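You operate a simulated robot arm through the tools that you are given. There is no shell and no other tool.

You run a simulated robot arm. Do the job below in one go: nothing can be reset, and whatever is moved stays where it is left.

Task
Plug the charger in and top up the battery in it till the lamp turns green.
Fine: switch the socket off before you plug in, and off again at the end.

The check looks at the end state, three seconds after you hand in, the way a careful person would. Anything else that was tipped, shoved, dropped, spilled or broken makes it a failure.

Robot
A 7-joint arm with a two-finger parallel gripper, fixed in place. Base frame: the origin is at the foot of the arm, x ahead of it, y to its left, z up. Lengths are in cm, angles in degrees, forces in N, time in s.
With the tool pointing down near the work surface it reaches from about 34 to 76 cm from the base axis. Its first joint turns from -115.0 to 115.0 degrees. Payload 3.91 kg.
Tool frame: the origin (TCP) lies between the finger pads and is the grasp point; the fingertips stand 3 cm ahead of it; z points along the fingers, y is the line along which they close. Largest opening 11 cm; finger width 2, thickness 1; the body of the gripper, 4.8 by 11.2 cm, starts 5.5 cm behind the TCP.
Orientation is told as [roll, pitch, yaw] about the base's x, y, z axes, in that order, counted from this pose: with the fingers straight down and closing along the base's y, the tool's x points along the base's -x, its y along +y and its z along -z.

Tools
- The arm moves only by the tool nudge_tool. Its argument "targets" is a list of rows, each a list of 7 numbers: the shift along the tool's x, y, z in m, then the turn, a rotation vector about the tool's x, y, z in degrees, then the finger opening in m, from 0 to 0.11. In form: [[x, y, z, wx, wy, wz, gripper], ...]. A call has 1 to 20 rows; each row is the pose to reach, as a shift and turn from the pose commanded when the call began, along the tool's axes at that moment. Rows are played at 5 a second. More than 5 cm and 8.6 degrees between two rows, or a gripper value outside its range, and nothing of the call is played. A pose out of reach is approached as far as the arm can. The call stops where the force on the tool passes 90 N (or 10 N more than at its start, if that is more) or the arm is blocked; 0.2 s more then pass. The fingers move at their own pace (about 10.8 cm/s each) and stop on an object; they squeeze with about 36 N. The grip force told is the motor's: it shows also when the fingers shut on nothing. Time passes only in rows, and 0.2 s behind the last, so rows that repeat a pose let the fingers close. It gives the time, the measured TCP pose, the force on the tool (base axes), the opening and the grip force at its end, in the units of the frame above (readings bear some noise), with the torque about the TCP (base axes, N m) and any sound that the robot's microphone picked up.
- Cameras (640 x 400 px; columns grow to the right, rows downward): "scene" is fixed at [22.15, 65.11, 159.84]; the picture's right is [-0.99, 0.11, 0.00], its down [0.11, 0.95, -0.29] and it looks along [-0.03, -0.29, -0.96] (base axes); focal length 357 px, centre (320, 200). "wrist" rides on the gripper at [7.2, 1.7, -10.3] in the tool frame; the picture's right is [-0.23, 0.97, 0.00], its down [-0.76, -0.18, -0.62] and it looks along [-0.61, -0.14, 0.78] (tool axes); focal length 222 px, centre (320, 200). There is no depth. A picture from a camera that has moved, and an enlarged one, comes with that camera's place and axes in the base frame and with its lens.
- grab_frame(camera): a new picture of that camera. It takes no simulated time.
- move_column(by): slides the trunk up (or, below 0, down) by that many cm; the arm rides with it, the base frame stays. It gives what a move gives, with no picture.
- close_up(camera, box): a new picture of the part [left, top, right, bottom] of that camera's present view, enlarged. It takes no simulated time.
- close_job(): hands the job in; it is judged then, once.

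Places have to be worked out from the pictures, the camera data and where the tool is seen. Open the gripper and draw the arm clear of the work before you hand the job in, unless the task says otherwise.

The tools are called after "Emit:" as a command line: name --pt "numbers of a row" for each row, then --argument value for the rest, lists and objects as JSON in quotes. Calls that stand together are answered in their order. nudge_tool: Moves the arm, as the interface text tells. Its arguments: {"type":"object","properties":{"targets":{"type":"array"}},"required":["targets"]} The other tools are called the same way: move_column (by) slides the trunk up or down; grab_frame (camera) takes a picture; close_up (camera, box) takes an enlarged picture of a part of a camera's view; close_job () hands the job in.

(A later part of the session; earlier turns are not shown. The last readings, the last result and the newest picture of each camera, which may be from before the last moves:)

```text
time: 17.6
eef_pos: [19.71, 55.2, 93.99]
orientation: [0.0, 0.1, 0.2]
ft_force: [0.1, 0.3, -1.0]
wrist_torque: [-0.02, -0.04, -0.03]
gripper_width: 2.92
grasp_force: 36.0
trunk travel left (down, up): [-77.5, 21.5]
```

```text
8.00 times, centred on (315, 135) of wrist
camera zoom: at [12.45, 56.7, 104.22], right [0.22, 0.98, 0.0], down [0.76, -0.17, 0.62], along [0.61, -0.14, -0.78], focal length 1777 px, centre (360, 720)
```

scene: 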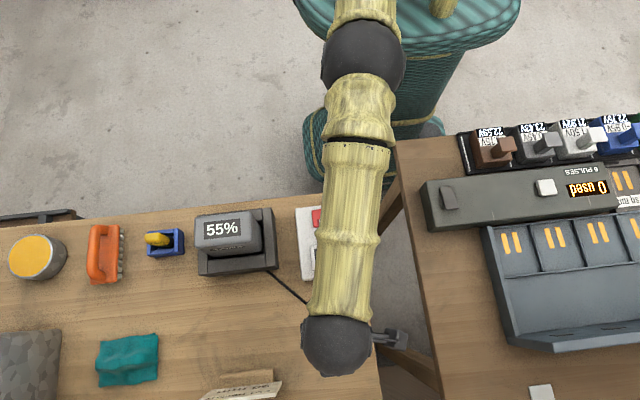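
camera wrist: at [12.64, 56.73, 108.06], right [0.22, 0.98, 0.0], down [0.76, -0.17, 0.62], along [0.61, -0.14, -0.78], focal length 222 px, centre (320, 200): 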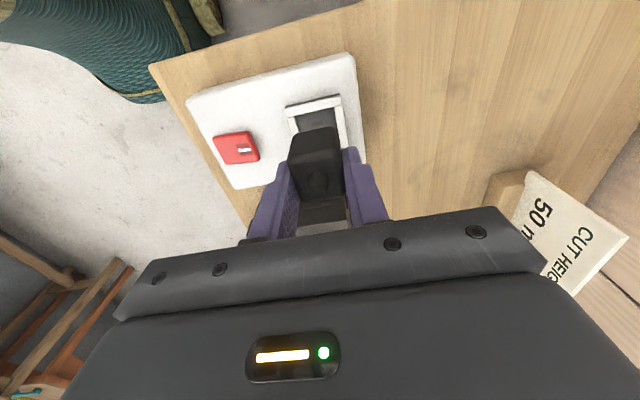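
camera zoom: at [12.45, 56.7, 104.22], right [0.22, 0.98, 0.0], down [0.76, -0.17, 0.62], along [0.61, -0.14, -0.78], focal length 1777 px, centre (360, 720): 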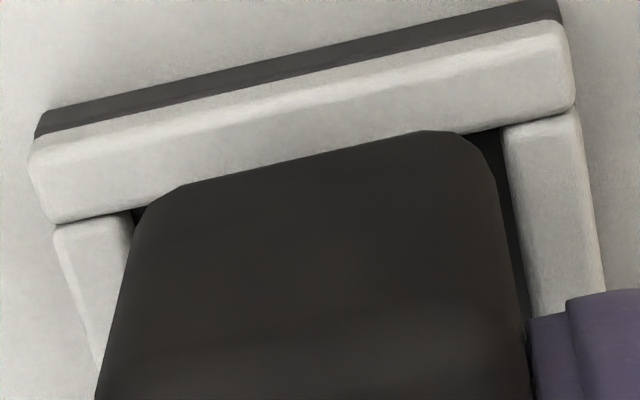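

The enlarged view shows the plug's lower edge overlapping the -x rail by about 1 mm while still slightly above it, so I shifted too far. I'll move +3 mm in x at this height and check the gaps again.

Emit:
nudge_tool --pt "-0.0015 0.0 -0.001 0 0 0 0.02" --pt "-0.003 0.0003 -0.001 0 0 0 0.02" --pt "-0.003 0.0003 -0.001 0 0 0 0.02"

Emit:
close_up --camera "wrist" --box '[275, 110, 355, 160]'

```text
time: 18.4
eef_pos: [19.96, 55.06, 94.11]
orientation: [0.0, 0.1, 0.3]
ft_force: [0.9, 0.4, -0.1]
wrist_torque: [-0.01, 0.0, 0.0]
gripper_width: 2.93
grasp_force: 35.5
trunk travel left (down, up): [-77.5, 21.5]
```

```text
8.00 times, centred on (315, 135) of wrist
camera zoom: at [12.8, 56.74, 104.4], right [0.22, 0.98, 0.0], down [0.76, -0.17, 0.62], along [0.61, -0.14, -0.78], focal length 1777 px, centre (360, 720)
```

zoom: 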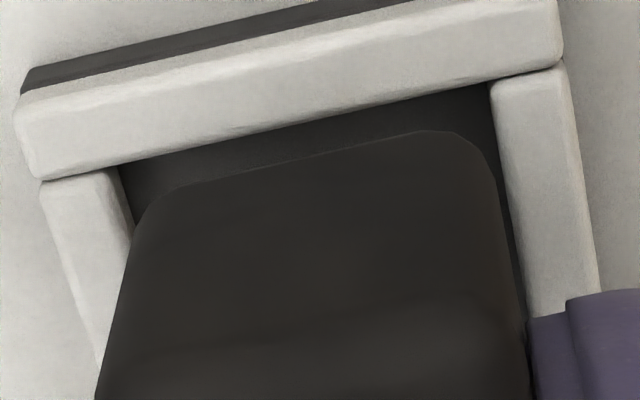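

Now the gaps look right: about 1.8 mm at the -x side, and y centred within half a millimetre. I'll lower in 2 mm steps and check force as the plug enters the recess.

Emit:
nudge_tool --pt "0.0 -0.0005 0.002 0 0 0 0.02" --pt "0.0 -0.0005 0.004 0 0 0 0.02" --pt "0.0 -0.0005 0.006 0 0 0 0.02" --pt "0.0 -0.0005 0.006 0 0 0 0.02"

Emit:
close_up --camera "wrist" --box '[275, 110, 355, 160]'

```text
time: 19.4
eef_pos: [19.97, 55.1, 93.52]
orientation: [0.0, 0.0, 0.2]
ft_force: [-0.6, -0.1, 0.0]
wrist_torque: [0.04, -0.01, 0.01]
gripper_width: 2.92
grasp_force: 36.4
trunk travel left (down, up): [-77.5, 21.5]
```

```text
8.00 times, centred on (315, 135) of wrist
camera zoom: at [12.74, 56.68, 103.8], right [0.22, 0.98, 0.0], down [0.76, -0.17, 0.62], along [0.61, -0.14, -0.78], focal length 1777 px, centre (360, 720)
```

zoom: 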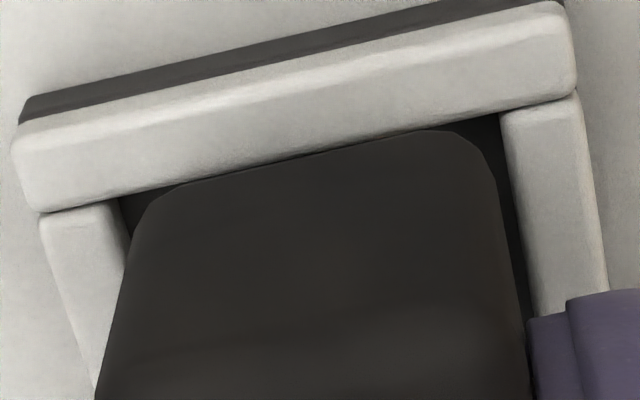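

The plug's lower edge is now visually level with the -x rail's inner edge with no contact force, so a bit more +x margin is needed. I'll shift +1.5 mm in x and lower another 2 mm, then check again.

Emit:
nudge_tool --pt "-0.0015 0.0 0.0 0 0 0 0.02" --pt "-0.0015 0.0 0.002 0 0 0 0.02" --pt "-0.0015 0.0 0.002 0 0 0 0.02"

Emit:
close_up --camera "wrist" --box '[275, 110, 355, 160]'

```text
time: 20.2
eef_pos: [20.14, 55.03, 93.32]
orientation: [0.0, 0.0, 0.3]
ft_force: [0.5, 0.7, 0.1]
wrist_torque: [-0.02, -0.01, 0.0]
gripper_width: 2.94
grasp_force: 36.0
trunk travel left (down, up): [-77.5, 21.5]
```

```text
8.00 times, centred on (315, 135) of wrist
camera zoom: at [12.88, 56.7, 103.6], right [0.22, 0.98, 0.0], down [0.76, -0.17, 0.62], along [0.61, -0.14, -0.78], focal length 1777 px, centre (360, 720)
```

zoom: 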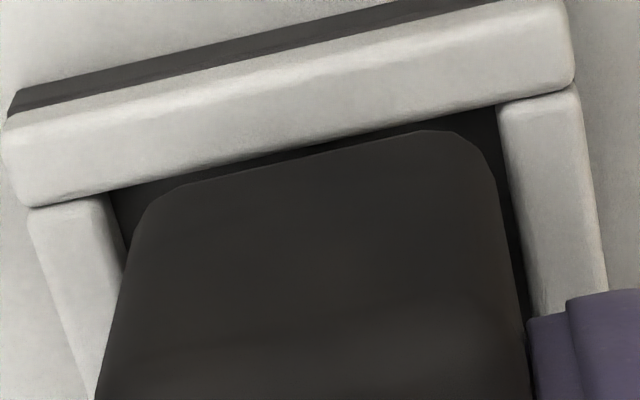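

Still no contact; y is centred to within 0.5 mm and a small gap shows on the -x side. I'll continue down 3 mm with a further 0.5 mm in +x.

Emit:
nudge_tool --pt "-0.0005 0.0 0.001 0 0 0 0.02" --pt "-0.0005 0.0 0.003 0 0 0 0.02" --pt "-0.0005 0.0 0.003 0 0 0 0.02"

Emit:
close_up --camera "wrist" --box '[275, 110, 355, 160]'

```text
time: 21.0
eef_pos: [20.19, 55.18, 93.08]
orientation: [0.0, 0.0, 0.3]
ft_force: [-0.2, -1.8, 6.4]
wrist_torque: [-0.05, 0.11, 0.01]
gripper_width: 2.91
grasp_force: 35.7
trunk travel left (down, up): [-77.5, 21.5]
```

```text
8.00 times, centred on (315, 135) of wrist
camera zoom: at [12.95, 56.65, 103.43], right [0.22, 0.98, 0.0], down [0.76, -0.17, 0.62], along [0.61, -0.14, -0.78], focal length 1777 px, centre (360, 720)
```

zoom: 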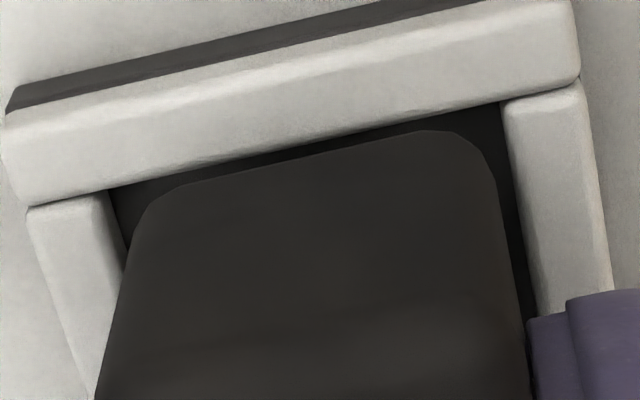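

There's a 6 N contact with torque indicating it's on the -x edge (and slightly +y), meaning the plug's -x/+y corner is sitting on the rails. I'll raise 2 mm, shift +2.5 mm in x and -2 mm in y, and look again.

Emit:
nudge_tool --pt "0 0 -0.003 0 0 0 0.02" --pt "-0.0025 -0.002 -0.003 0 0 0 0.02" --pt "-0.0025 -0.002 -0.002 0 0 0 0.02"

Emit:
close_up --camera "wrist" --box '[275, 110, 355, 160]'

Emit:
close_up --camera "wrist" --box '[240, 90, 400, 190]'

```text
time: 21.8
eef_pos: [20.4, 54.81, 93.24]
orientation: [0.1, 0.0, 0.3]
ft_force: [0.6, 0.7, -0.6]
wrist_torque: [0.03, 0.0, 0.02]
gripper_width: 2.92
grasp_force: 36.6
trunk travel left (down, up): [-77.5, 21.5]
```

```text
8.00 times, centred on (315, 135) of wrist
camera zoom: at [13.21, 56.49, 103.53], right [0.22, 0.98, 0.0], down [0.76, -0.17, 0.62], along [0.61, -0.14, -0.78], focal length 1777 px, centre (360, 720)
```

zoom: 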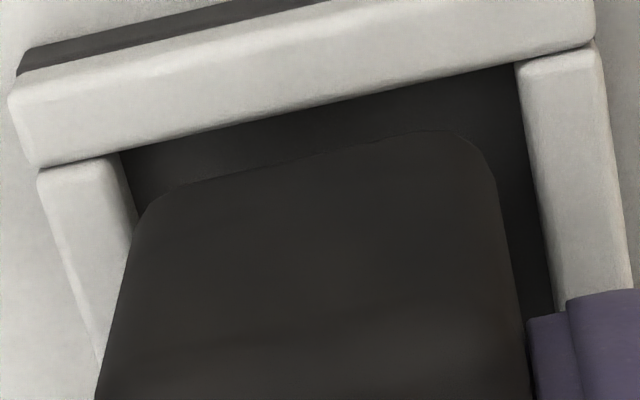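

```text
4.00 times, centred on (320, 140) of wrist
camera zoom: at [13.21, 56.49, 103.53], right [0.22, 0.98, 0.0], down [0.76, -0.17, 0.62], along [0.61, -0.14, -0.78], focal length 888 px, centre (320, 440)
```

zoom: 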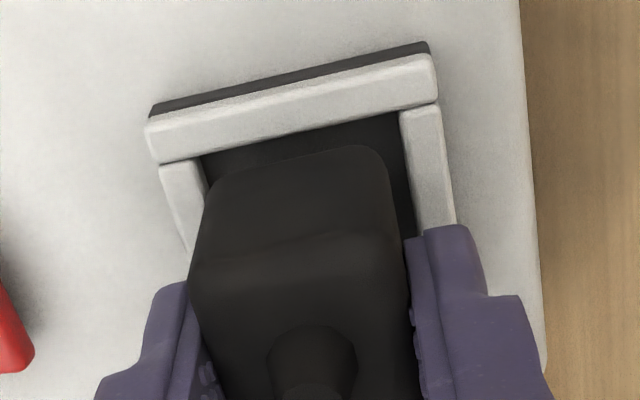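

Now the x gap looks right; in y the plug is ~1.3 mm toward -y. I'll shift +1.3 mm in y and lower again in 2 mm steps past the previous contact height.

Emit:
nudge_tool --pt "0 0.0013 0.0 0 0 0 0.02" --pt "0 0.0013 0.002 0 0 0 0.02" --pt "0 0.0013 0.004 0 0 0 0.02" --pt "0 0.0013 0.004 0 0 0 0.02"

Emit:
close_up --camera "wrist" --box '[275, 110, 355, 160]'

```text
time: 22.8
eef_pos: [20.42, 55.0, 92.83]
orientation: [0.0, 0.0, 0.3]
ft_force: [0.4, 0.2, -0.8]
wrist_torque: [0.01, -0.01, 0.0]
gripper_width: 2.91
grasp_force: 35.5
trunk travel left (down, up): [-77.5, 21.5]
```

```text
8.00 times, centred on (315, 135) of wrist
camera zoom: at [13.22, 56.63, 103.11], right [0.22, 0.98, 0.0], down [0.76, -0.17, 0.62], along [0.61, -0.14, -0.78], focal length 1777 px, centre (360, 720)
```

zoom: 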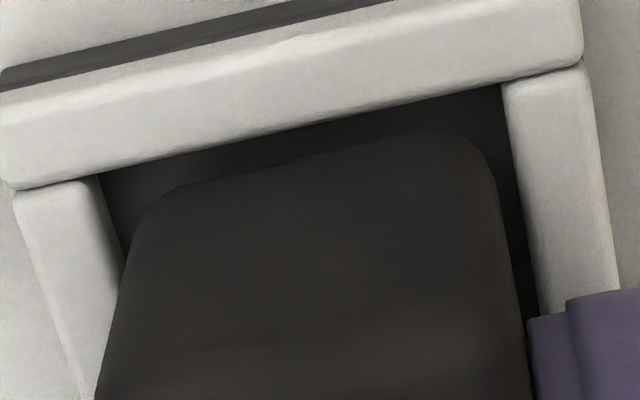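

We are past the earlier contact height with no force, so the plug is entering the recess. I'll keep lowering with a small -0.7 mm y correction, watching for floor contact.

Emit:
nudge_tool --pt "0 -0.0007 0.002 0 0 0 0.02" --pt "0 -0.0007 0.004 0 0 0 0.02" --pt "0 -0.0007 0.004 0 0 0 0.02"

Emit:
close_up --camera "wrist" --box '[275, 110, 355, 160]'

```text
time: 23.6
eef_pos: [20.39, 54.9, 92.53]
orientation: [0.1, -0.1, 0.3]
ft_force: [2.4, 2.4, 8.6]
wrist_torque: [0.03, -0.1, -0.03]
gripper_width: 2.93
grasp_force: 36.3
trunk travel left (down, up): [-77.5, 21.5]
```

```text
8.00 times, centred on (315, 135) of wrist
camera zoom: at [13.22, 56.5, 102.83], right [0.22, 0.98, 0.0], down [0.76, -0.17, 0.62], along [0.61, -0.14, -0.78], focal length 1777 px, centre (360, 720)
```

zoom: 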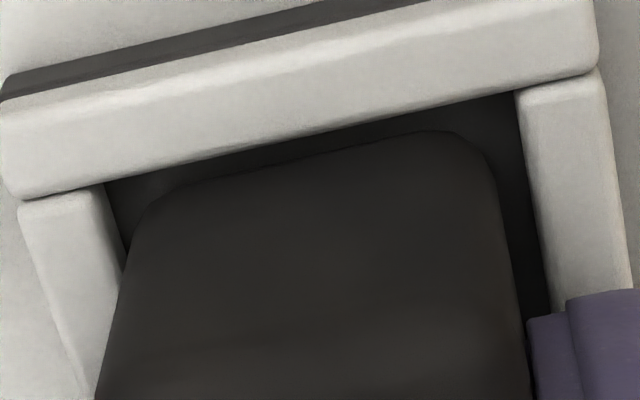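

The plug met resistance 6 mm below rail-top contact, centred in both axes with ~9 N, which matches the recess floor. I'll press 2 mm further to seat it and see whether it moves.

Emit:
nudge_tool --pt "0 0 0.001 0 0 0 0.02" --pt "0 0 0.002 0 0 0 0.02" --pt "0 0 0.002 0 0 0 0.02"

Emit:
close_up --camera "wrist" --box '[240, 90, 400, 190]'

```text
time: 24.4
eef_pos: [20.46, 54.96, 92.57]
orientation: [0.3, -0.1, 0.2]
ft_force: [5.9, 4.7, 31.0]
wrist_torque: [0.01, -0.03, -0.04]
gripper_width: 2.96
grasp_force: 36.1
trunk travel left (down, up): [-77.5, 21.5]
```

```text
4.00 times, centred on (320, 140) of wrist
camera zoom: at [13.19, 56.44, 102.81], right [0.22, 0.97, 0.01], down [0.76, -0.18, 0.62], along [0.61, -0.13, -0.78], focal length 888 px, centre (320, 440)
```

zoom: 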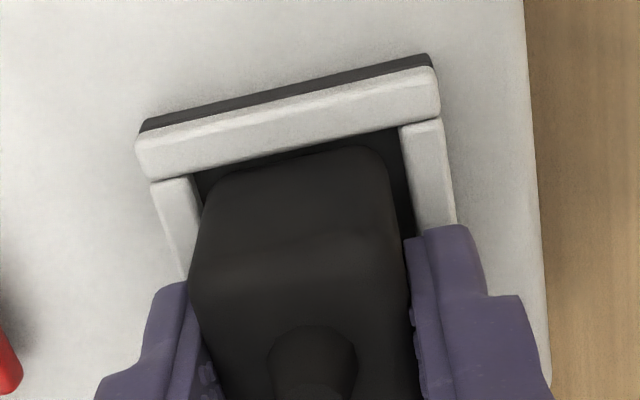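

The plug is hard against the floor (31 N, no more travel). I'll unload the press, open the fingers slightly, and rise straight up to look at it.

Emit:
nudge_tool --pt "0 0 -0.002 0 0 0 0.02" --pt "0 0 -0.002 0 0 0 0.05" --pt "0 0 -0.002 0 0 0 0.06" --pt "0 0 -0.002 0 0 0 0.06" --pt "0 0 -0.03 0 0 0 0.06" --pt "0 0 -0.07 0 0 0 0.06"

Emit:
grab_frame --camera "wrist"

Emit:
close_up --camera "wrist" --box '[240, 70, 400, 170]'

```text
time: 25.8
eef_pos: [20.38, 54.76, 99.32]
orientation: [-0.1, 0.0, 0.3]
ft_force: [0.1, 0.7, 0.9]
wrist_torque: [0.02, -0.01, -0.01]
gripper_width: 6.02
grasp_force: 0.2
trunk travel left (down, up): [-77.5, 21.5]
```

```text
taken
camera wrist: at [13.25, 56.39, 109.67], right [0.22, 0.98, 0.0], down [0.76, -0.17, 0.62], along [0.61, -0.14, -0.78], focal length 222 px, centre (320, 200)
```

wrist: 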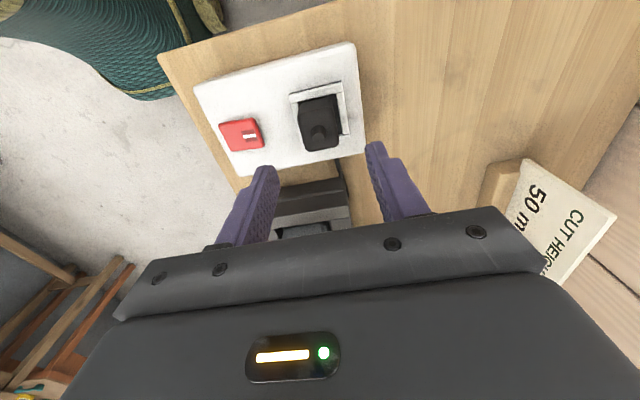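

```text
4.00 times, centred on (320, 120) of wrist
camera zoom: at [13.25, 56.39, 109.67], right [0.22, 0.98, 0.0], down [0.76, -0.17, 0.62], along [0.61, -0.14, -0.78], focal length 888 px, centre (320, 520)
```

zoom: 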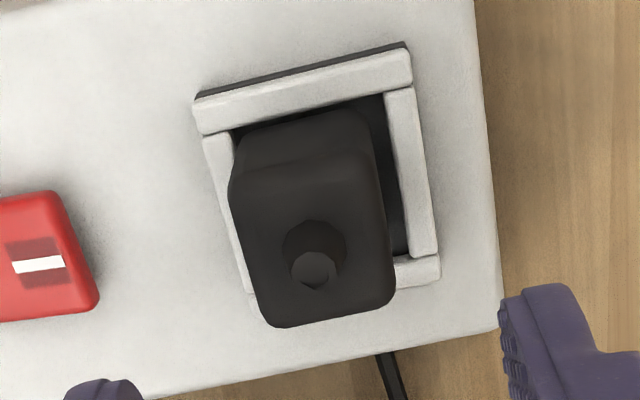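

The plug sits in the recess. I'll withdraw the arm toward -x so the scene camera has an unobstructed view of plug, charger and switch.

Emit:
nudge_tool --pt "0.02 -0.01 -0.03 0 0 0 0.06" --pt "0.06 -0.03 -0.05 0 0 0 0.06" --pt "0.1 -0.05 -0.06 0 0 0 0.06" --pt "0.14 -0.07 -0.06 0 0 0 0.06"

Emit:
grab_frame --camera "scene"

Emit:
close_up --camera "scene" --box '[180, 195, 340, 295]'

Emit:
close_up --camera "scene" --box '[290, 235, 354, 275]'

Emit:
close_up --camera "scene" --box '[290, 195, 360, 240]'

```text
time: 26.8
eef_pos: [6.17, 47.77, 105.38]
orientation: [0.0, -0.1, 0.2]
ft_force: [-0.3, 0.1, -0.6]
wrist_torque: [-0.01, 0.0, 0.04]
gripper_width: 5.99
grasp_force: 0.1
trunk travel left (down, up): [-77.5, 21.5]
```

```text
taken
```

scene: 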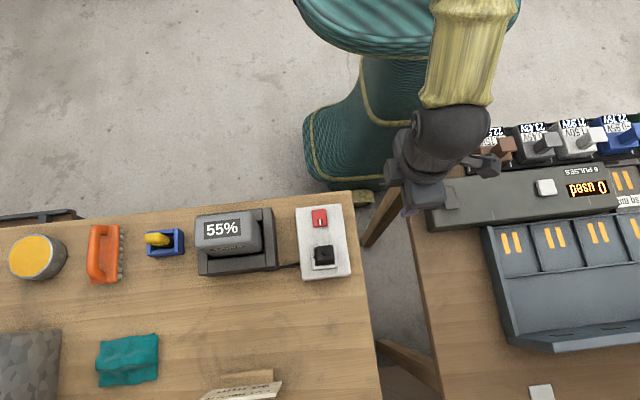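

```text
4.00 times, centred on (260, 245) of scene
camera zoom: at [22.15, 65.11, 159.84], right [-0.99, 0.11, 0.0], down [0.11, 0.95, -0.29], along [-0.03, -0.29, -0.96], focal length 1426 px, centre (560, 20)
```

zoom: 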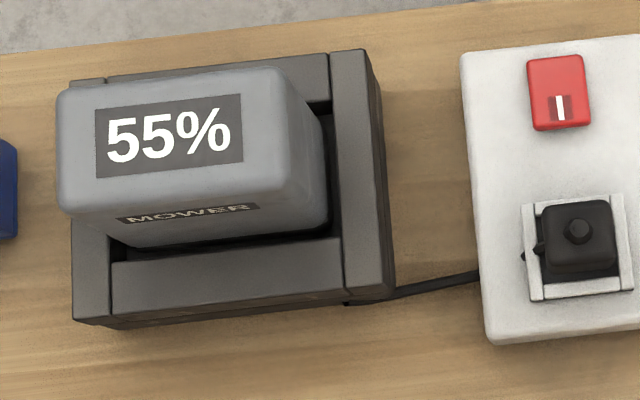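

```text
10.00 times, centred on (322, 255) of scene
camera zoom: at [22.15, 65.11, 159.84], right [-0.99, 0.11, 0.0], down [0.11, 0.95, -0.29], along [-0.03, -0.29, -0.96], focal length 3566 px, centre (300, -350)
```

zoom: 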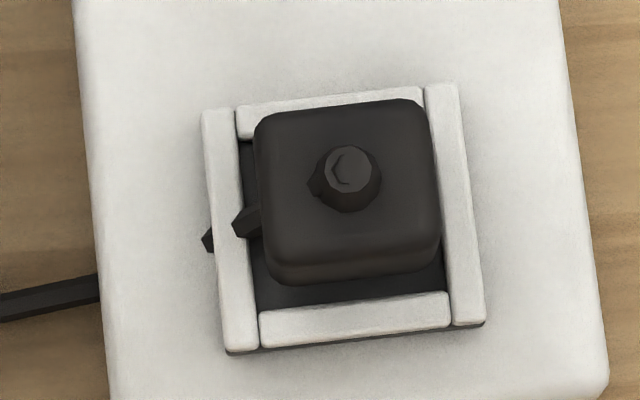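

```text
8.89 times, centred on (325, 218) of scene
camera zoom: at [22.15, 65.11, 159.84], right [-0.99, 0.11, 0.0], down [0.11, 0.95, -0.29], along [-0.03, -0.29, -0.96], focal length 3169 px, centre (276, 44)
```

zoom: 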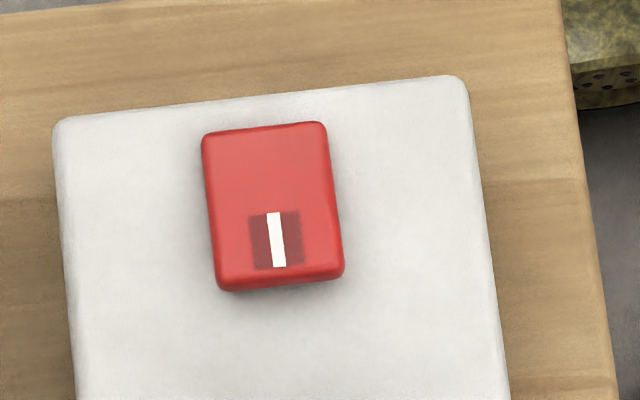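

The plug is seated within the frame, and the rocker reads off ("I" end raised). Next I'll close the fingers and move above the "I" end of the rocker at about (20.25, 48.0) and check.

Emit:
nudge_tool --pt "-0.035 0.0 0.0 0 0 0 0.03" --pt "-0.07 0.0 0.0 0 0 0 0" --pt "-0.105 0.001 0.02 0 0 0 0" --pt "-0.13 0.002 0.05 0 0 0 0" --pt "-0.141 0.0025 0.085 0 0 0 0" --pt "-0.141 0.0025 0.11 0 0 0 0" --pt "-0.141 0.0025 0.12 0 0 0 0"

Emit:
close_up --camera "wrist" --box '[240, 80, 440, 205]'

```text
time: 28.4
eef_pos: [20.42, 48.22, 93.15]
orientation: [0.0, 0.0, 0.3]
ft_force: [-0.3, 0.2, 0.2]
wrist_torque: [-0.03, -0.02, 0.0]
gripper_width: 0.0
grasp_force: 36.0
trunk travel left (down, up): [-77.5, 21.5]
```

```text
3.20 times, centred on (340, 142) of wrist
camera zoom: at [13.23, 49.83, 103.56], right [0.22, 0.98, 0.0], down [0.76, -0.17, 0.62], along [0.61, -0.14, -0.78], focal length 711 px, centre (256, 384)
```

zoom: 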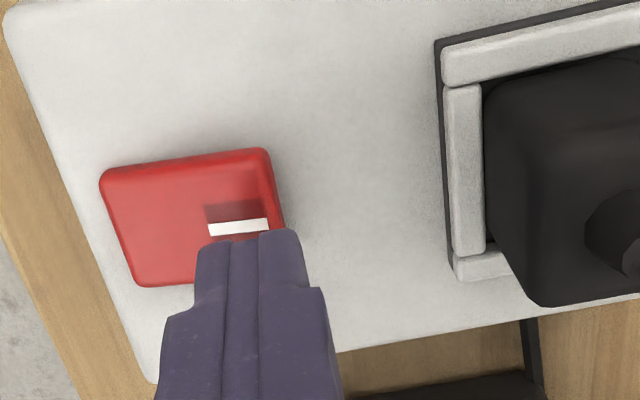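

The tip is slightly beyond the rocker's +y end; I'll shift 3 mm toward -y and press down to the depth that flipped it before.

Emit:
nudge_tool --pt "0.002 -0.0032 0.0 0 0 0 0" --pt "0.002 -0.0032 0.006 0 0 0 0" --pt "0.002 -0.0032 0.01 0 0 0 0" --pt "0.002 -0.0032 0.0125 0 0 0 0" --pt "0.002 -0.0032 0.0145 0 0 0 0"

Emit:
close_up --camera "wrist" --box '[240, 80, 440, 205]'

```text
time: 29.6
eef_pos: [20.27, 48.06, 91.97]
orientation: [0.1, 0.0, 0.3]
ft_force: [-0.3, 2.1, 7.7]
wrist_torque: [-0.05, -0.02, 0.01]
gripper_width: 0.01
grasp_force: 36.0
trunk travel left (down, up): [-77.5, 21.5]
```

```text
3.20 times, centred on (340, 142) of wrist
camera zoom: at [13.09, 49.56, 102.18], right [0.22, 0.98, 0.0], down [0.76, -0.17, 0.62], along [0.61, -0.14, -0.78], focal length 711 px, centre (256, 384)
```

zoom: 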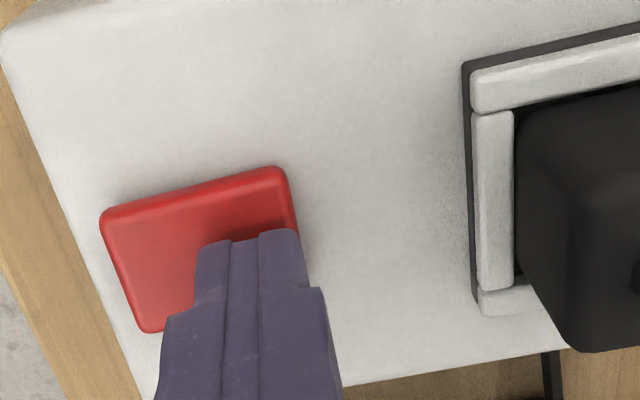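

The rocker is tipping toward "I" (7.7 N). I'll press another 2 mm to ensure it latches, then lift off and look at it.

Emit:
nudge_tool --pt "0 0 0.002 0 0 0 0" --pt "0 0 0.003 0 0 0 0"

Emit:
nudge_tool --pt "0 0 -0.01 0 0 0 0" --pt "0 0 -0.045 0 0 0 0"

Emit:
close_up --camera "wrist" --box '[240, 60, 440, 185]'

Emit:
grab_frame --camera "scene"

```text
time: 30.2
eef_pos: [20.33, 48.01, 91.81]
orientation: [0.5, -0.2, 0.3]
ft_force: [0.2, 7.9, 41.2]
wrist_torque: [-0.06, 0.02, -0.01]
gripper_width: 0.0
grasp_force: 35.5
trunk travel left (down, up): [-77.5, 21.5]
```

```text
time: 30.8
eef_pos: [20.24, 47.61, 95.84]
orientation: [-0.4, 0.1, 0.3]
ft_force: [-0.4, -0.8, 0.8]
wrist_torque: [-0.03, 0.0, -0.01]
gripper_width: 0.0
grasp_force: 35.8
trunk travel left (down, up): [-77.5, 21.5]
```

```text
3.20 times, centred on (340, 122) of wrist
camera zoom: at [13.01, 49.29, 106.14], right [0.22, 0.98, -0.01], down [0.76, -0.17, 0.62], along [0.61, -0.14, -0.78], focal length 711 px, centre (256, 448)
```

zoom: 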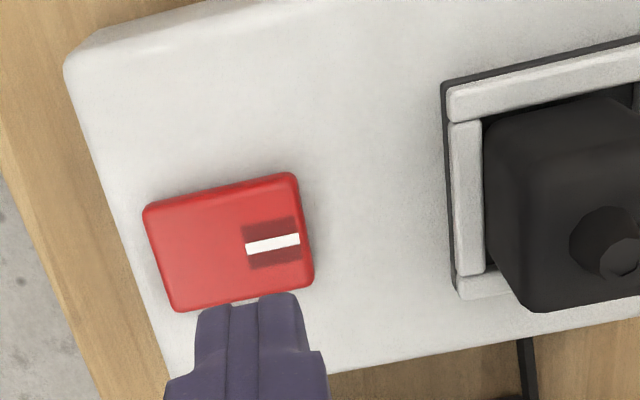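

```text
taken
```

scene: 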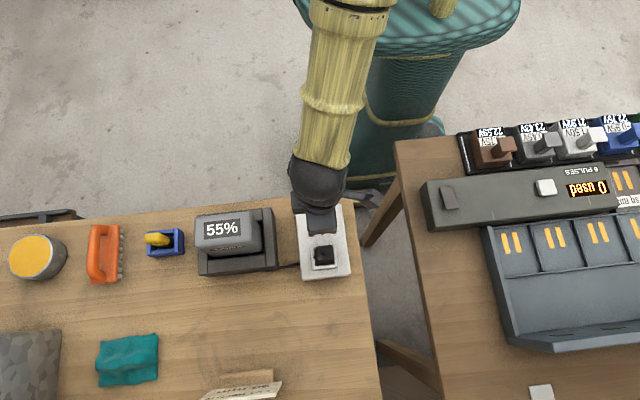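

I'll check closely the rocker's tilt and whether the charger shows any lamp now.

Emit:
close_up --camera "scene" --box '[185, 195, 289, 280]'

Emit:
close_up --camera "wrist" --box '[270, 100, 350, 160]'

Emit:
grab_frame --camera "wrist"

```text
4.71 times, centred on (237, 238) of scene
camera zoom: at [22.15, 65.11, 159.84], right [-0.99, 0.11, 0.0], down [0.11, 0.95, -0.29], along [-0.03, -0.29, -0.96], focal length 1678 px, centre (711, 24)
```

zoom: 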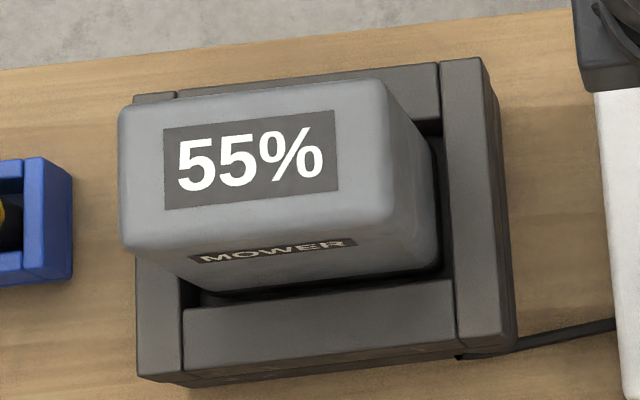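

```text
6.67 times, centred on (310, 130) of wrist
camera zoom: at [13.01, 49.29, 106.14], right [0.22, 0.98, -0.01], down [0.76, -0.17, 0.62], along [0.61, -0.14, -0.78], focal length 1481 px, centre (387, 667)
```

zoom: 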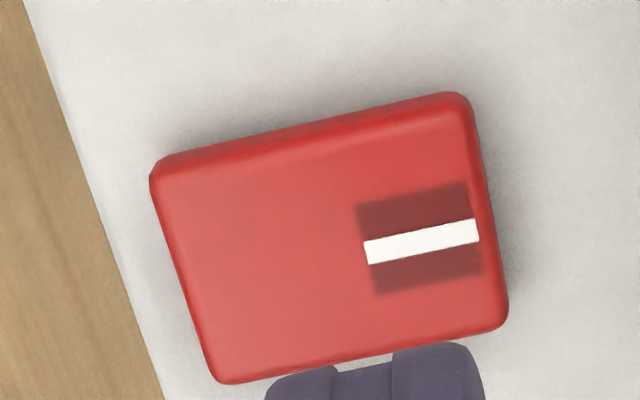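

```text
taken
camera wrist: at [13.01, 49.29, 106.14], right [0.22, 0.98, -0.01], down [0.76, -0.17, 0.62], along [0.61, -0.14, -0.78], focal length 222 px, centre (320, 200)
```

wrist: 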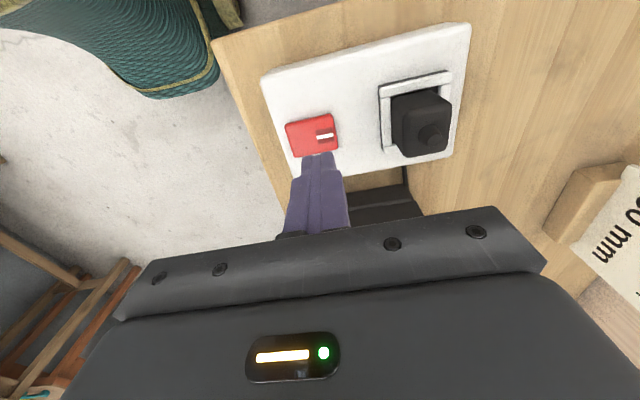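

The rocker looks only about level — my press was too near its pivot — and the charger is still at 55% with no lamp. I'll move the tip about 9 mm further toward +y so that it presses the outer "I" end.

Emit:
nudge_tool --pt "0 0.009 0.0 0 0 0 0" --pt "0 0.009 0.02 0 0 0 0" --pt "0 0.009 0.033 0 0 0 0" --pt "0 0.009 0.033 0 0 0 0"

Emit:
close_up --camera "wrist" --box '[240, 80, 440, 205]'

```text
time: 31.8
eef_pos: [20.44, 48.82, 92.69]
orientation: [0.0, 0.1, 0.3]
ft_force: [0.5, 0.6, -0.6]
wrist_torque: [0.01, 0.01, 0.01]
gripper_width: 0.0
grasp_force: 35.9
trunk travel left (down, up): [-77.5, 21.5]
```

```text
3.20 times, centred on (340, 142) of wrist
camera zoom: at [13.17, 50.31, 102.94], right [0.22, 0.98, 0.0], down [0.76, -0.17, 0.62], along [0.61, -0.14, -0.78], focal length 711 px, centre (256, 384)
```

zoom: 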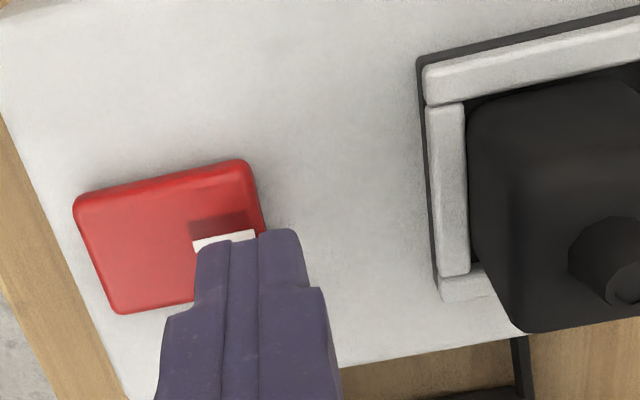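

The tip now covers the outer part of the "I" end. I'll press down in small steps.

Emit:
nudge_tool --pt "0 0 0.006 0 0 0 0" --pt "0 0 0.009 0 0 0 0" --pt "0 0 0.011 0 0 0 0" --pt "0 0 0.013 0 0 0 0"

Emit:
close_up --camera "wrist" --box '[240, 80, 440, 205]'

```text
time: 32.8
eef_pos: [20.41, 48.67, 91.7]
orientation: [0.3, -0.2, 0.4]
ft_force: [0.0, -1.3, 31.8]
wrist_torque: [-0.37, 0.09, -0.04]
gripper_width: 0.01
grasp_force: 36.2
trunk travel left (down, up): [-77.5, 21.5]
```

```text
3.20 times, centred on (340, 142) of wrist
camera zoom: at [13.11, 50.24, 102.01], right [0.22, 0.98, 0.01], down [0.76, -0.18, 0.62], along [0.61, -0.13, -0.78], focal length 711 px, centre (256, 384)
```

zoom: 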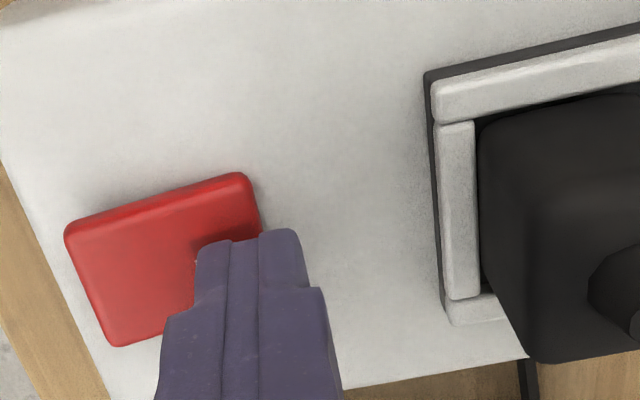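

The rocker is now clearly tilted with the "I" end down (32 N at stop). I'll lift off and inspect both the rocker and the charger.

Emit:
nudge_tool --pt "0 0 -0.01 0 0 0 0" --pt "0 0 -0.045 0 0 0 0" --pt "0 0 -0.045 0 0 0 0"

Emit:
close_up --camera "wrist" --box '[240, 60, 440, 185]'

Emit:
close_up --camera "scene" --box '[185, 195, 289, 280]'

```text
time: 33.6
eef_pos: [20.49, 48.78, 95.93]
orientation: [-0.2, 0.1, 0.3]
ft_force: [0.6, -0.4, 0.6]
wrist_torque: [0.01, 0.01, -0.01]
gripper_width: 0.0
grasp_force: 35.6
trunk travel left (down, up): [-77.5, 21.5]
```

```text
3.20 times, centred on (340, 122) of wrist
camera zoom: at [13.24, 50.37, 106.25], right [0.22, 0.98, 0.0], down [0.76, -0.17, 0.62], along [0.61, -0.14, -0.78], focal length 711 px, centre (256, 448)
```

zoom: 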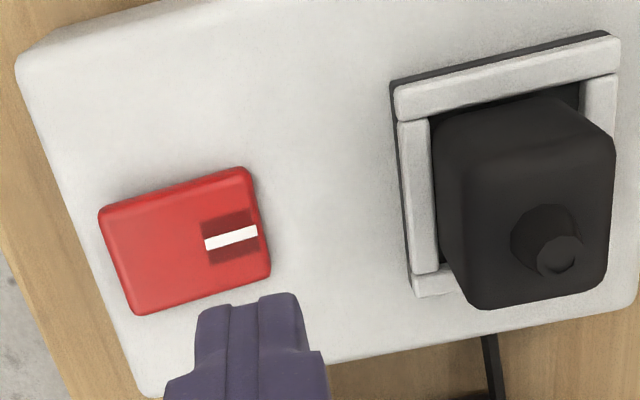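

```text
4.71 times, centred on (237, 238) of scene
camera zoom: at [22.15, 65.11, 159.84], right [-0.99, 0.11, 0.0], down [0.11, 0.95, -0.29], along [-0.03, -0.29, -0.96], focal length 1678 px, centre (711, 24)
```

zoom: 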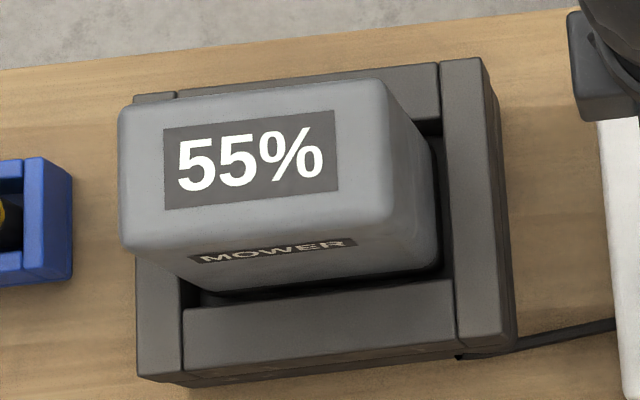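

The rocker is now in the on position. I'll retract the arm a bit to unblock the view, letting time pass, and check the charger display.

Emit:
nudge_tool --pt "0.02 -0.005 -0.03 0 0 0 0" --pt "0.06 -0.01 -0.05 0 0 0 0" --pt "0.1 -0.01 -0.06 0 0 0 0" --pt "0.13 -0.01 -0.06 0 0 0 0" --pt "0.13 -0.01 -0.06 0 0 0 0" --pt "0.13 -0.01 -0.06 0 0 0 0" --pt "0.13 -0.01 -0.06 0 0 0 0" --pt "0.13 -0.01 -0.06 0 0 0 0" --pt "0.13 -0.01 -0.06 0 0 0 0" --pt "0.13 -0.01 -0.06 0 0 0 0"

Emit:
close_up --camera "scene" --box '[180, 190, 360, 300]'

Emit:
grab_frame --camera "wrist"

```text
time: 35.8
eef_pos: [7.33, 47.64, 101.99]
orientation: [0.0, 0.1, 0.3]
ft_force: [-0.2, -1.1, 0.3]
wrist_torque: [0.0, 0.02, 0.05]
gripper_width: 0.0
grasp_force: 35.9
trunk travel left (down, up): [-77.5, 21.5]
```

```text
3.56 times, centred on (270, 245) of scene
camera zoom: at [22.15, 65.11, 159.84], right [-0.99, 0.11, 0.0], down [0.11, 0.95, -0.29], along [-0.03, -0.29, -0.96], focal length 1268 px, centre (498, 40)
```

zoom: 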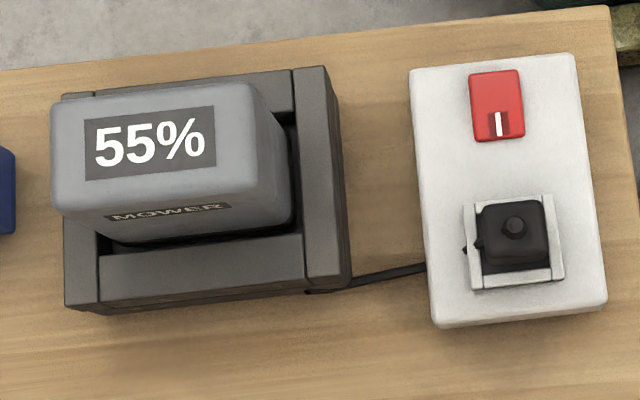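

```text
taken
camera wrist: at [0.09, 49.24, 112.17], right [0.22, 0.98, 0.0], down [0.76, -0.17, 0.62], along [0.61, -0.14, -0.78], focal length 222 px, centre (320, 200)
```

wrist: 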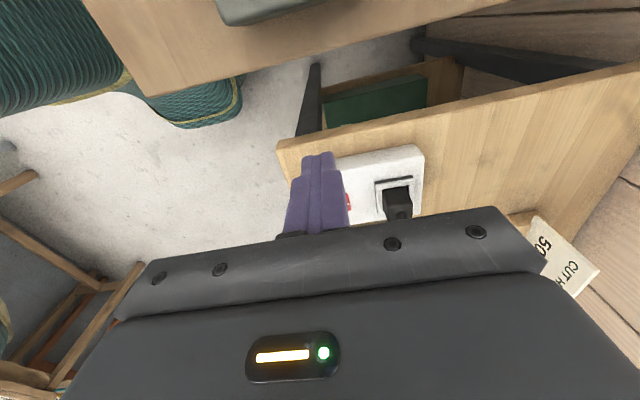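

Still 55% about 3 s after switching on. I'll wait 4 s more in place and look again.

Emit:
nudge_tool --pt "0 0 0 0 0 0 0.02" --pt "0 0 0 0 0 0 0.02" --pt "0 0 0 0 0 0 0.02" --pt "0 0 0 0 0 0 0.02" --pt "0 0 0 0 0 0 0.02" --pt "0 0 0 0 0 0 0.02" --pt "0 0 0 0 0 0 0.02" --pt "0 0 0 0 0 0 0.02" --pt "0 0 0 0 0 0 0.02" --pt "0 0 0 0 0 0 0.02" --pt "0 0 0 0 0 0 0.02" --pt "0 0 0 0 0 0 0.02" --pt "0 0 0 0 0 0 0.02" --pt "0 0 0 0 0 0 0.02" --pt "0 0 0 0 0 0 0.02" --pt "0 0 0 0 0 0 0.02" --pt "0 0 0 0 0 0 0.02" --pt "0 0 0 0 0 0 0.02" --pt "0 0 0 0 0 0 0.02" --pt "0 0 0 0 0 0 0.02"

Emit:
close_up --camera "scene" --box '[180, 190, 360, 300]'

Emit:
close_up --camera "scene" --box '[290, 235, 354, 275]'

Emit:
close_up --camera "scene" --box '[290, 195, 360, 240]'

```text
time: 40.0
eef_pos: [7.26, 47.71, 101.86]
orientation: [0.0, 0.1, 0.3]
ft_force: [0.3, 0.2, -0.4]
wrist_torque: [0.03, 0.0, 0.04]
gripper_width: 2.01
grasp_force: 0.0
trunk travel left (down, up): [-77.5, 21.5]
```

```text
3.56 times, centred on (270, 245) of scene
camera zoom: at [22.15, 65.11, 159.84], right [-0.99, 0.11, 0.0], down [0.11, 0.95, -0.29], along [-0.03, -0.29, -0.96], focal length 1268 px, centre (498, 40)
```

zoom: 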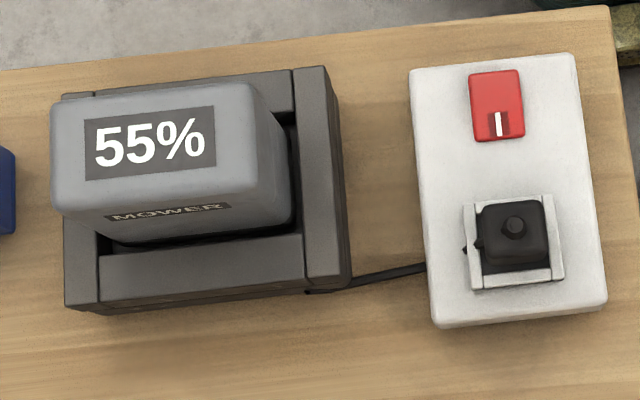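

```text
10.00 times, centred on (322, 255) of scene
camera zoom: at [22.15, 65.11, 159.84], right [-0.99, 0.11, 0.0], down [0.11, 0.95, -0.29], along [-0.03, -0.29, -0.96], focal length 3566 px, centre (300, -350)
```

zoom: 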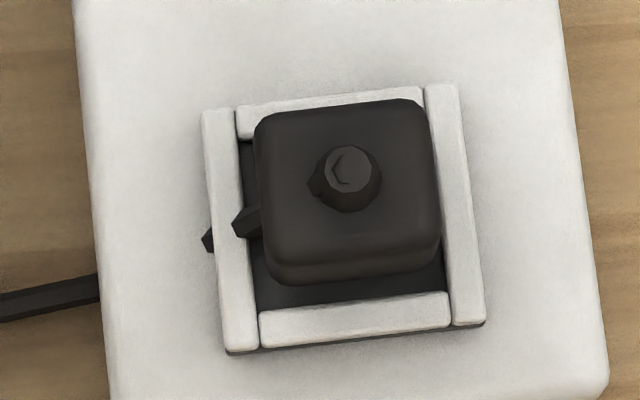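

```text
8.89 times, centred on (325, 218) of scene
camera zoom: at [22.15, 65.11, 159.84], right [-0.99, 0.11, 0.0], down [0.11, 0.95, -0.29], along [-0.03, -0.29, -0.96], focal length 3169 px, centre (276, 44)
```

zoom: 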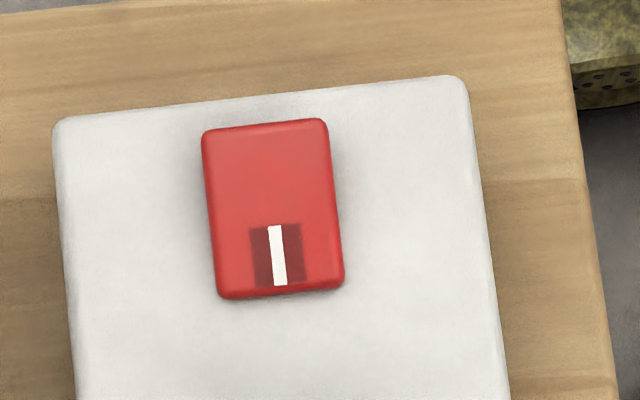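

Switch is back in its original "I"-down state but the display still says 55% with no lamp. I'll look at the charger from above with the wrist camera to find the lamp and check the battery seating.

Emit:
nudge_tool --pt "-0.03 0.02 -0.02 0 0 0 0.02" --pt "-0.06 0.04 -0.04 0 0 0 0.02" --pt "-0.09 0.06 -0.04 0 0 0 0.02" --pt "-0.12 0.08 -0.04 0 0 0 0.02" --pt "-0.15 0.1 -0.04 0 0 0 0.02" --pt "-0.165 0.103 -0.04 0 0 0 0.02"

Emit:
grab_frame --camera "wrist"

```text
time: 41.4
eef_pos: [23.86, 58.16, 105.98]
orientation: [0.0, 0.1, 0.3]
ft_force: [-0.2, -0.3, 1.2]
wrist_torque: [-0.02, -0.03, 0.03]
gripper_width: 2.0
grasp_force: 0.0
trunk travel left (down, up): [-77.5, 21.5]
```

```text
taken
camera wrist: at [16.61, 59.68, 116.26], right [0.22, 0.98, 0.0], down [0.76, -0.17, 0.62], along [0.61, -0.14, -0.78], focal length 222 px, centre (320, 200)
```

wrist: 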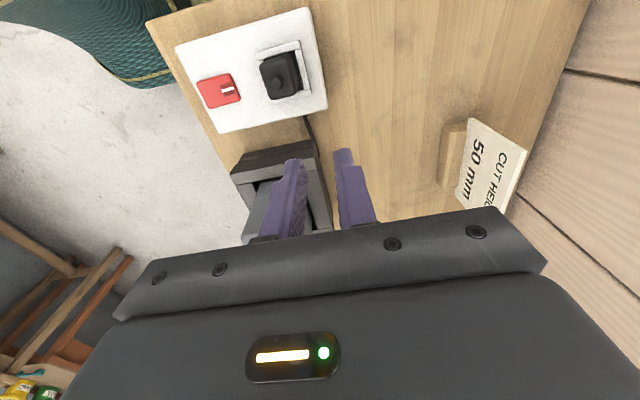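

I'll enlarge the charger and the plug in this view.

Emit:
close_up --camera "wrist" --box '[220, 120, 380, 245]'

Emit:
close_up --camera "wrist" --box '[240, 30, 336, 120]'

```text
3.20 times, centred on (300, 182) of wrist
camera zoom: at [16.61, 59.68, 116.26], right [0.22, 0.98, 0.0], down [0.76, -0.17, 0.62], along [0.61, -0.14, -0.78], focal length 711 px, centre (384, 256)
```

zoom: 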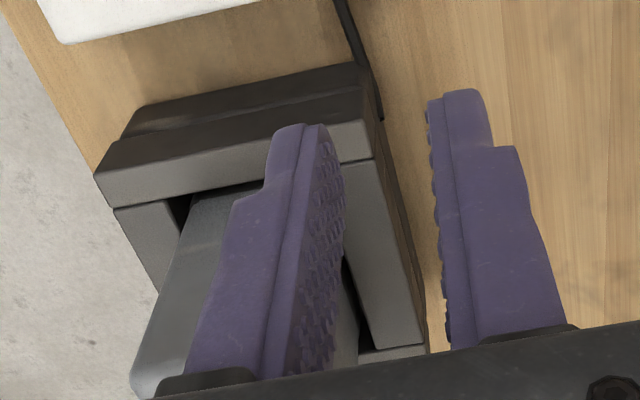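

```text
4.44 times, centred on (288, 75) of wrist
camera zoom: at [16.61, 59.68, 116.26], right [0.22, 0.98, 0.0], down [0.76, -0.17, 0.62], along [0.61, -0.14, -0.78], focal length 987 px, centre (462, 756)
```

zoom: 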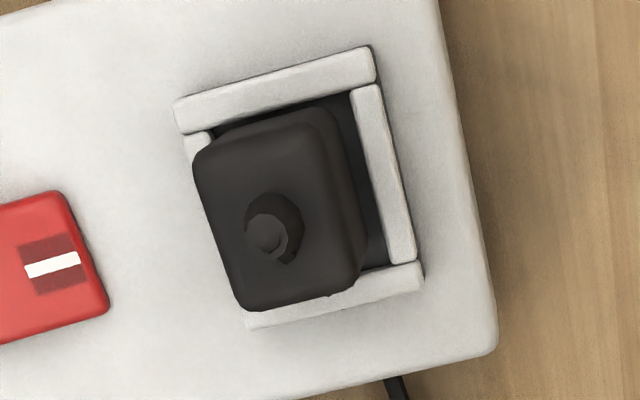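

The plug seems seated in the recess but there's no lamp on the visible charger faces. I'll recheck the display from the scene camera now, about 9 s after switch-on.

Emit:
grab_frame --camera "scene"

Emit:
close_up --camera "scene" --box '[185, 195, 289, 280]'

```text
taken
```

scene: 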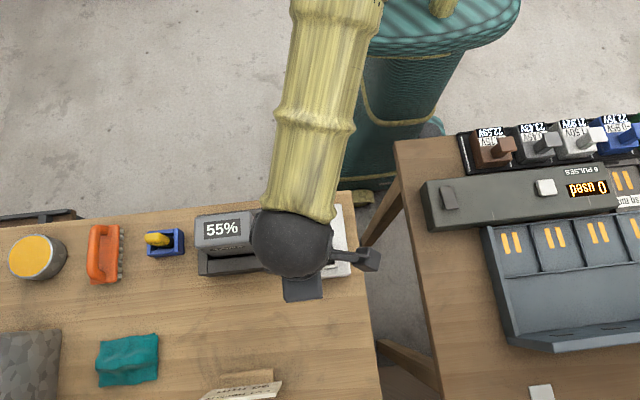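

```text
4.71 times, centred on (237, 238) of scene
camera zoom: at [22.15, 65.11, 159.84], right [-0.99, 0.11, 0.0], down [0.11, 0.95, -0.29], along [-0.03, -0.29, -0.96], focal length 1678 px, centre (711, 24)
```

zoom: 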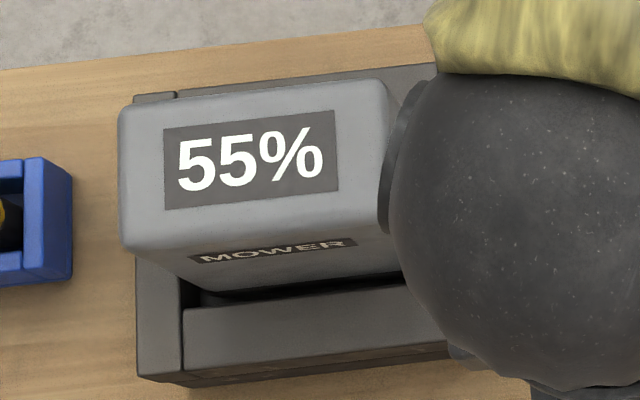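

Still 55% after 9 s, so something isn't right — probably the plug isn't making contact (for example its pins may be turned relative to the slots). Before touching the plug again I'll switch the socket off: move over the rocker's -y end.

Emit:
nudge_tool --pt "0.012 -0.04 0 0 0 0 0" --pt "0.024 -0.08 0 0 0 0 0" --pt "0.036 -0.1235 0 0 0 0 0" --pt "0.036 -0.1235 0.045 0 0 0 0" --pt "0.036 -0.1235 0.09 0 0 0 0" --pt "0.036 -0.1235 0.13 0 0 0 0" --pt "0.036 -0.1235 0.13 0 0 0 0"

Emit:
close_up --camera "wrist" --box '[240, 80, 440, 205]'

```text
time: 43.0
eef_pos: [20.35, 45.67, 92.67]
orientation: [-0.1, 0.1, 0.2]
ft_force: [-0.7, -0.1, 0.1]
wrist_torque: [0.01, 0.0, 0.01]
gripper_width: 0.02
grasp_force: 35.4
trunk travel left (down, up): [-77.5, 21.5]
```

```text
3.20 times, centred on (340, 142) of wrist
camera zoom: at [13.13, 47.22, 103.08], right [0.22, 0.98, 0.0], down [0.76, -0.17, 0.62], along [0.61, -0.14, -0.78], focal length 711 px, centre (256, 384)
```

zoom: 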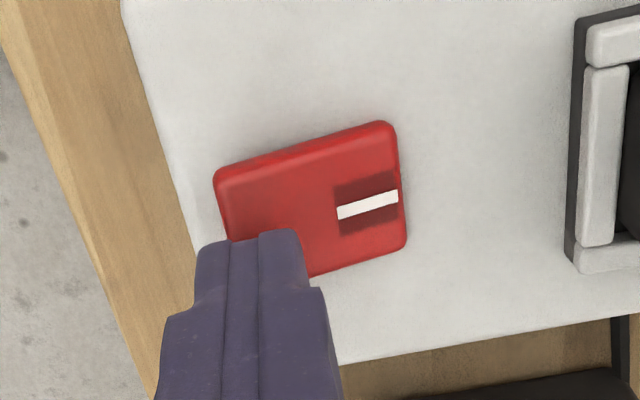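

The tip is over the raised -y end. I'll press it down in small steps.

Emit:
nudge_tool --pt "0 0 0.004 0 0 0 0" --pt "0 0 0.007 0 0 0 0" --pt "0 0 0.01 0 0 0 0" --pt "0 0 0.012 0 0 0 0"

Emit:
nudge_tool --pt "0 0 -0.01 0 0 0 0" --pt "0 0 -0.04 0 0 0 0" --pt "0 0 -0.07 0 0 0 0"

Emit:
close_up --camera "wrist" --box '[240, 60, 440, 185]'

Emit:
close_up --camera "scene" --box '[185, 195, 289, 280]'

```text
time: 44.0
eef_pos: [20.3, 45.59, 91.73]
orientation: [0.0, 0.1, 0.3]
ft_force: [-0.4, -8.0, 8.0]
wrist_torque: [-0.17, 0.01, 0.04]
gripper_width: 0.0
grasp_force: 35.5
trunk travel left (down, up): [-77.5, 21.5]
```

```text
time: 44.8
eef_pos: [20.5, 45.65, 98.85]
orientation: [0.0, 0.1, 0.3]
ft_force: [-0.8, -0.2, -0.6]
wrist_torque: [-0.01, -0.02, 0.04]
gripper_width: 0.01
grasp_force: 36.2
trunk travel left (down, up): [-77.5, 21.5]
```

```text
3.20 times, centred on (340, 122) of wrist
camera zoom: at [13.3, 47.21, 109.06], right [0.22, 0.98, 0.0], down [0.76, -0.17, 0.62], along [0.61, -0.14, -0.78], focal length 711 px, centre (256, 448)
```

zoom: 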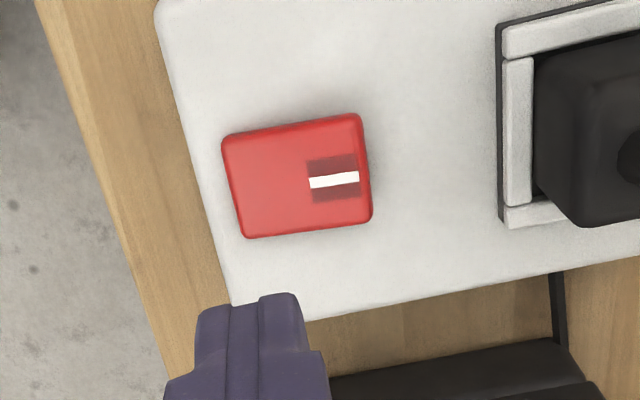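

```text
4.71 times, centred on (237, 238) of scene
camera zoom: at [22.15, 65.11, 159.84], right [-0.99, 0.11, 0.0], down [0.11, 0.95, -0.29], along [-0.03, -0.29, -0.96], focal length 1678 px, centre (711, 24)
```

zoom: 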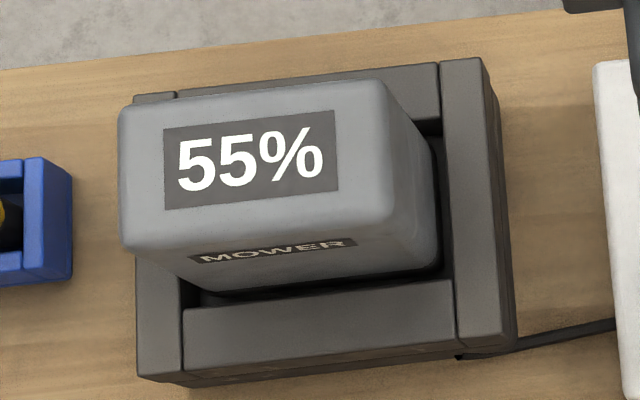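

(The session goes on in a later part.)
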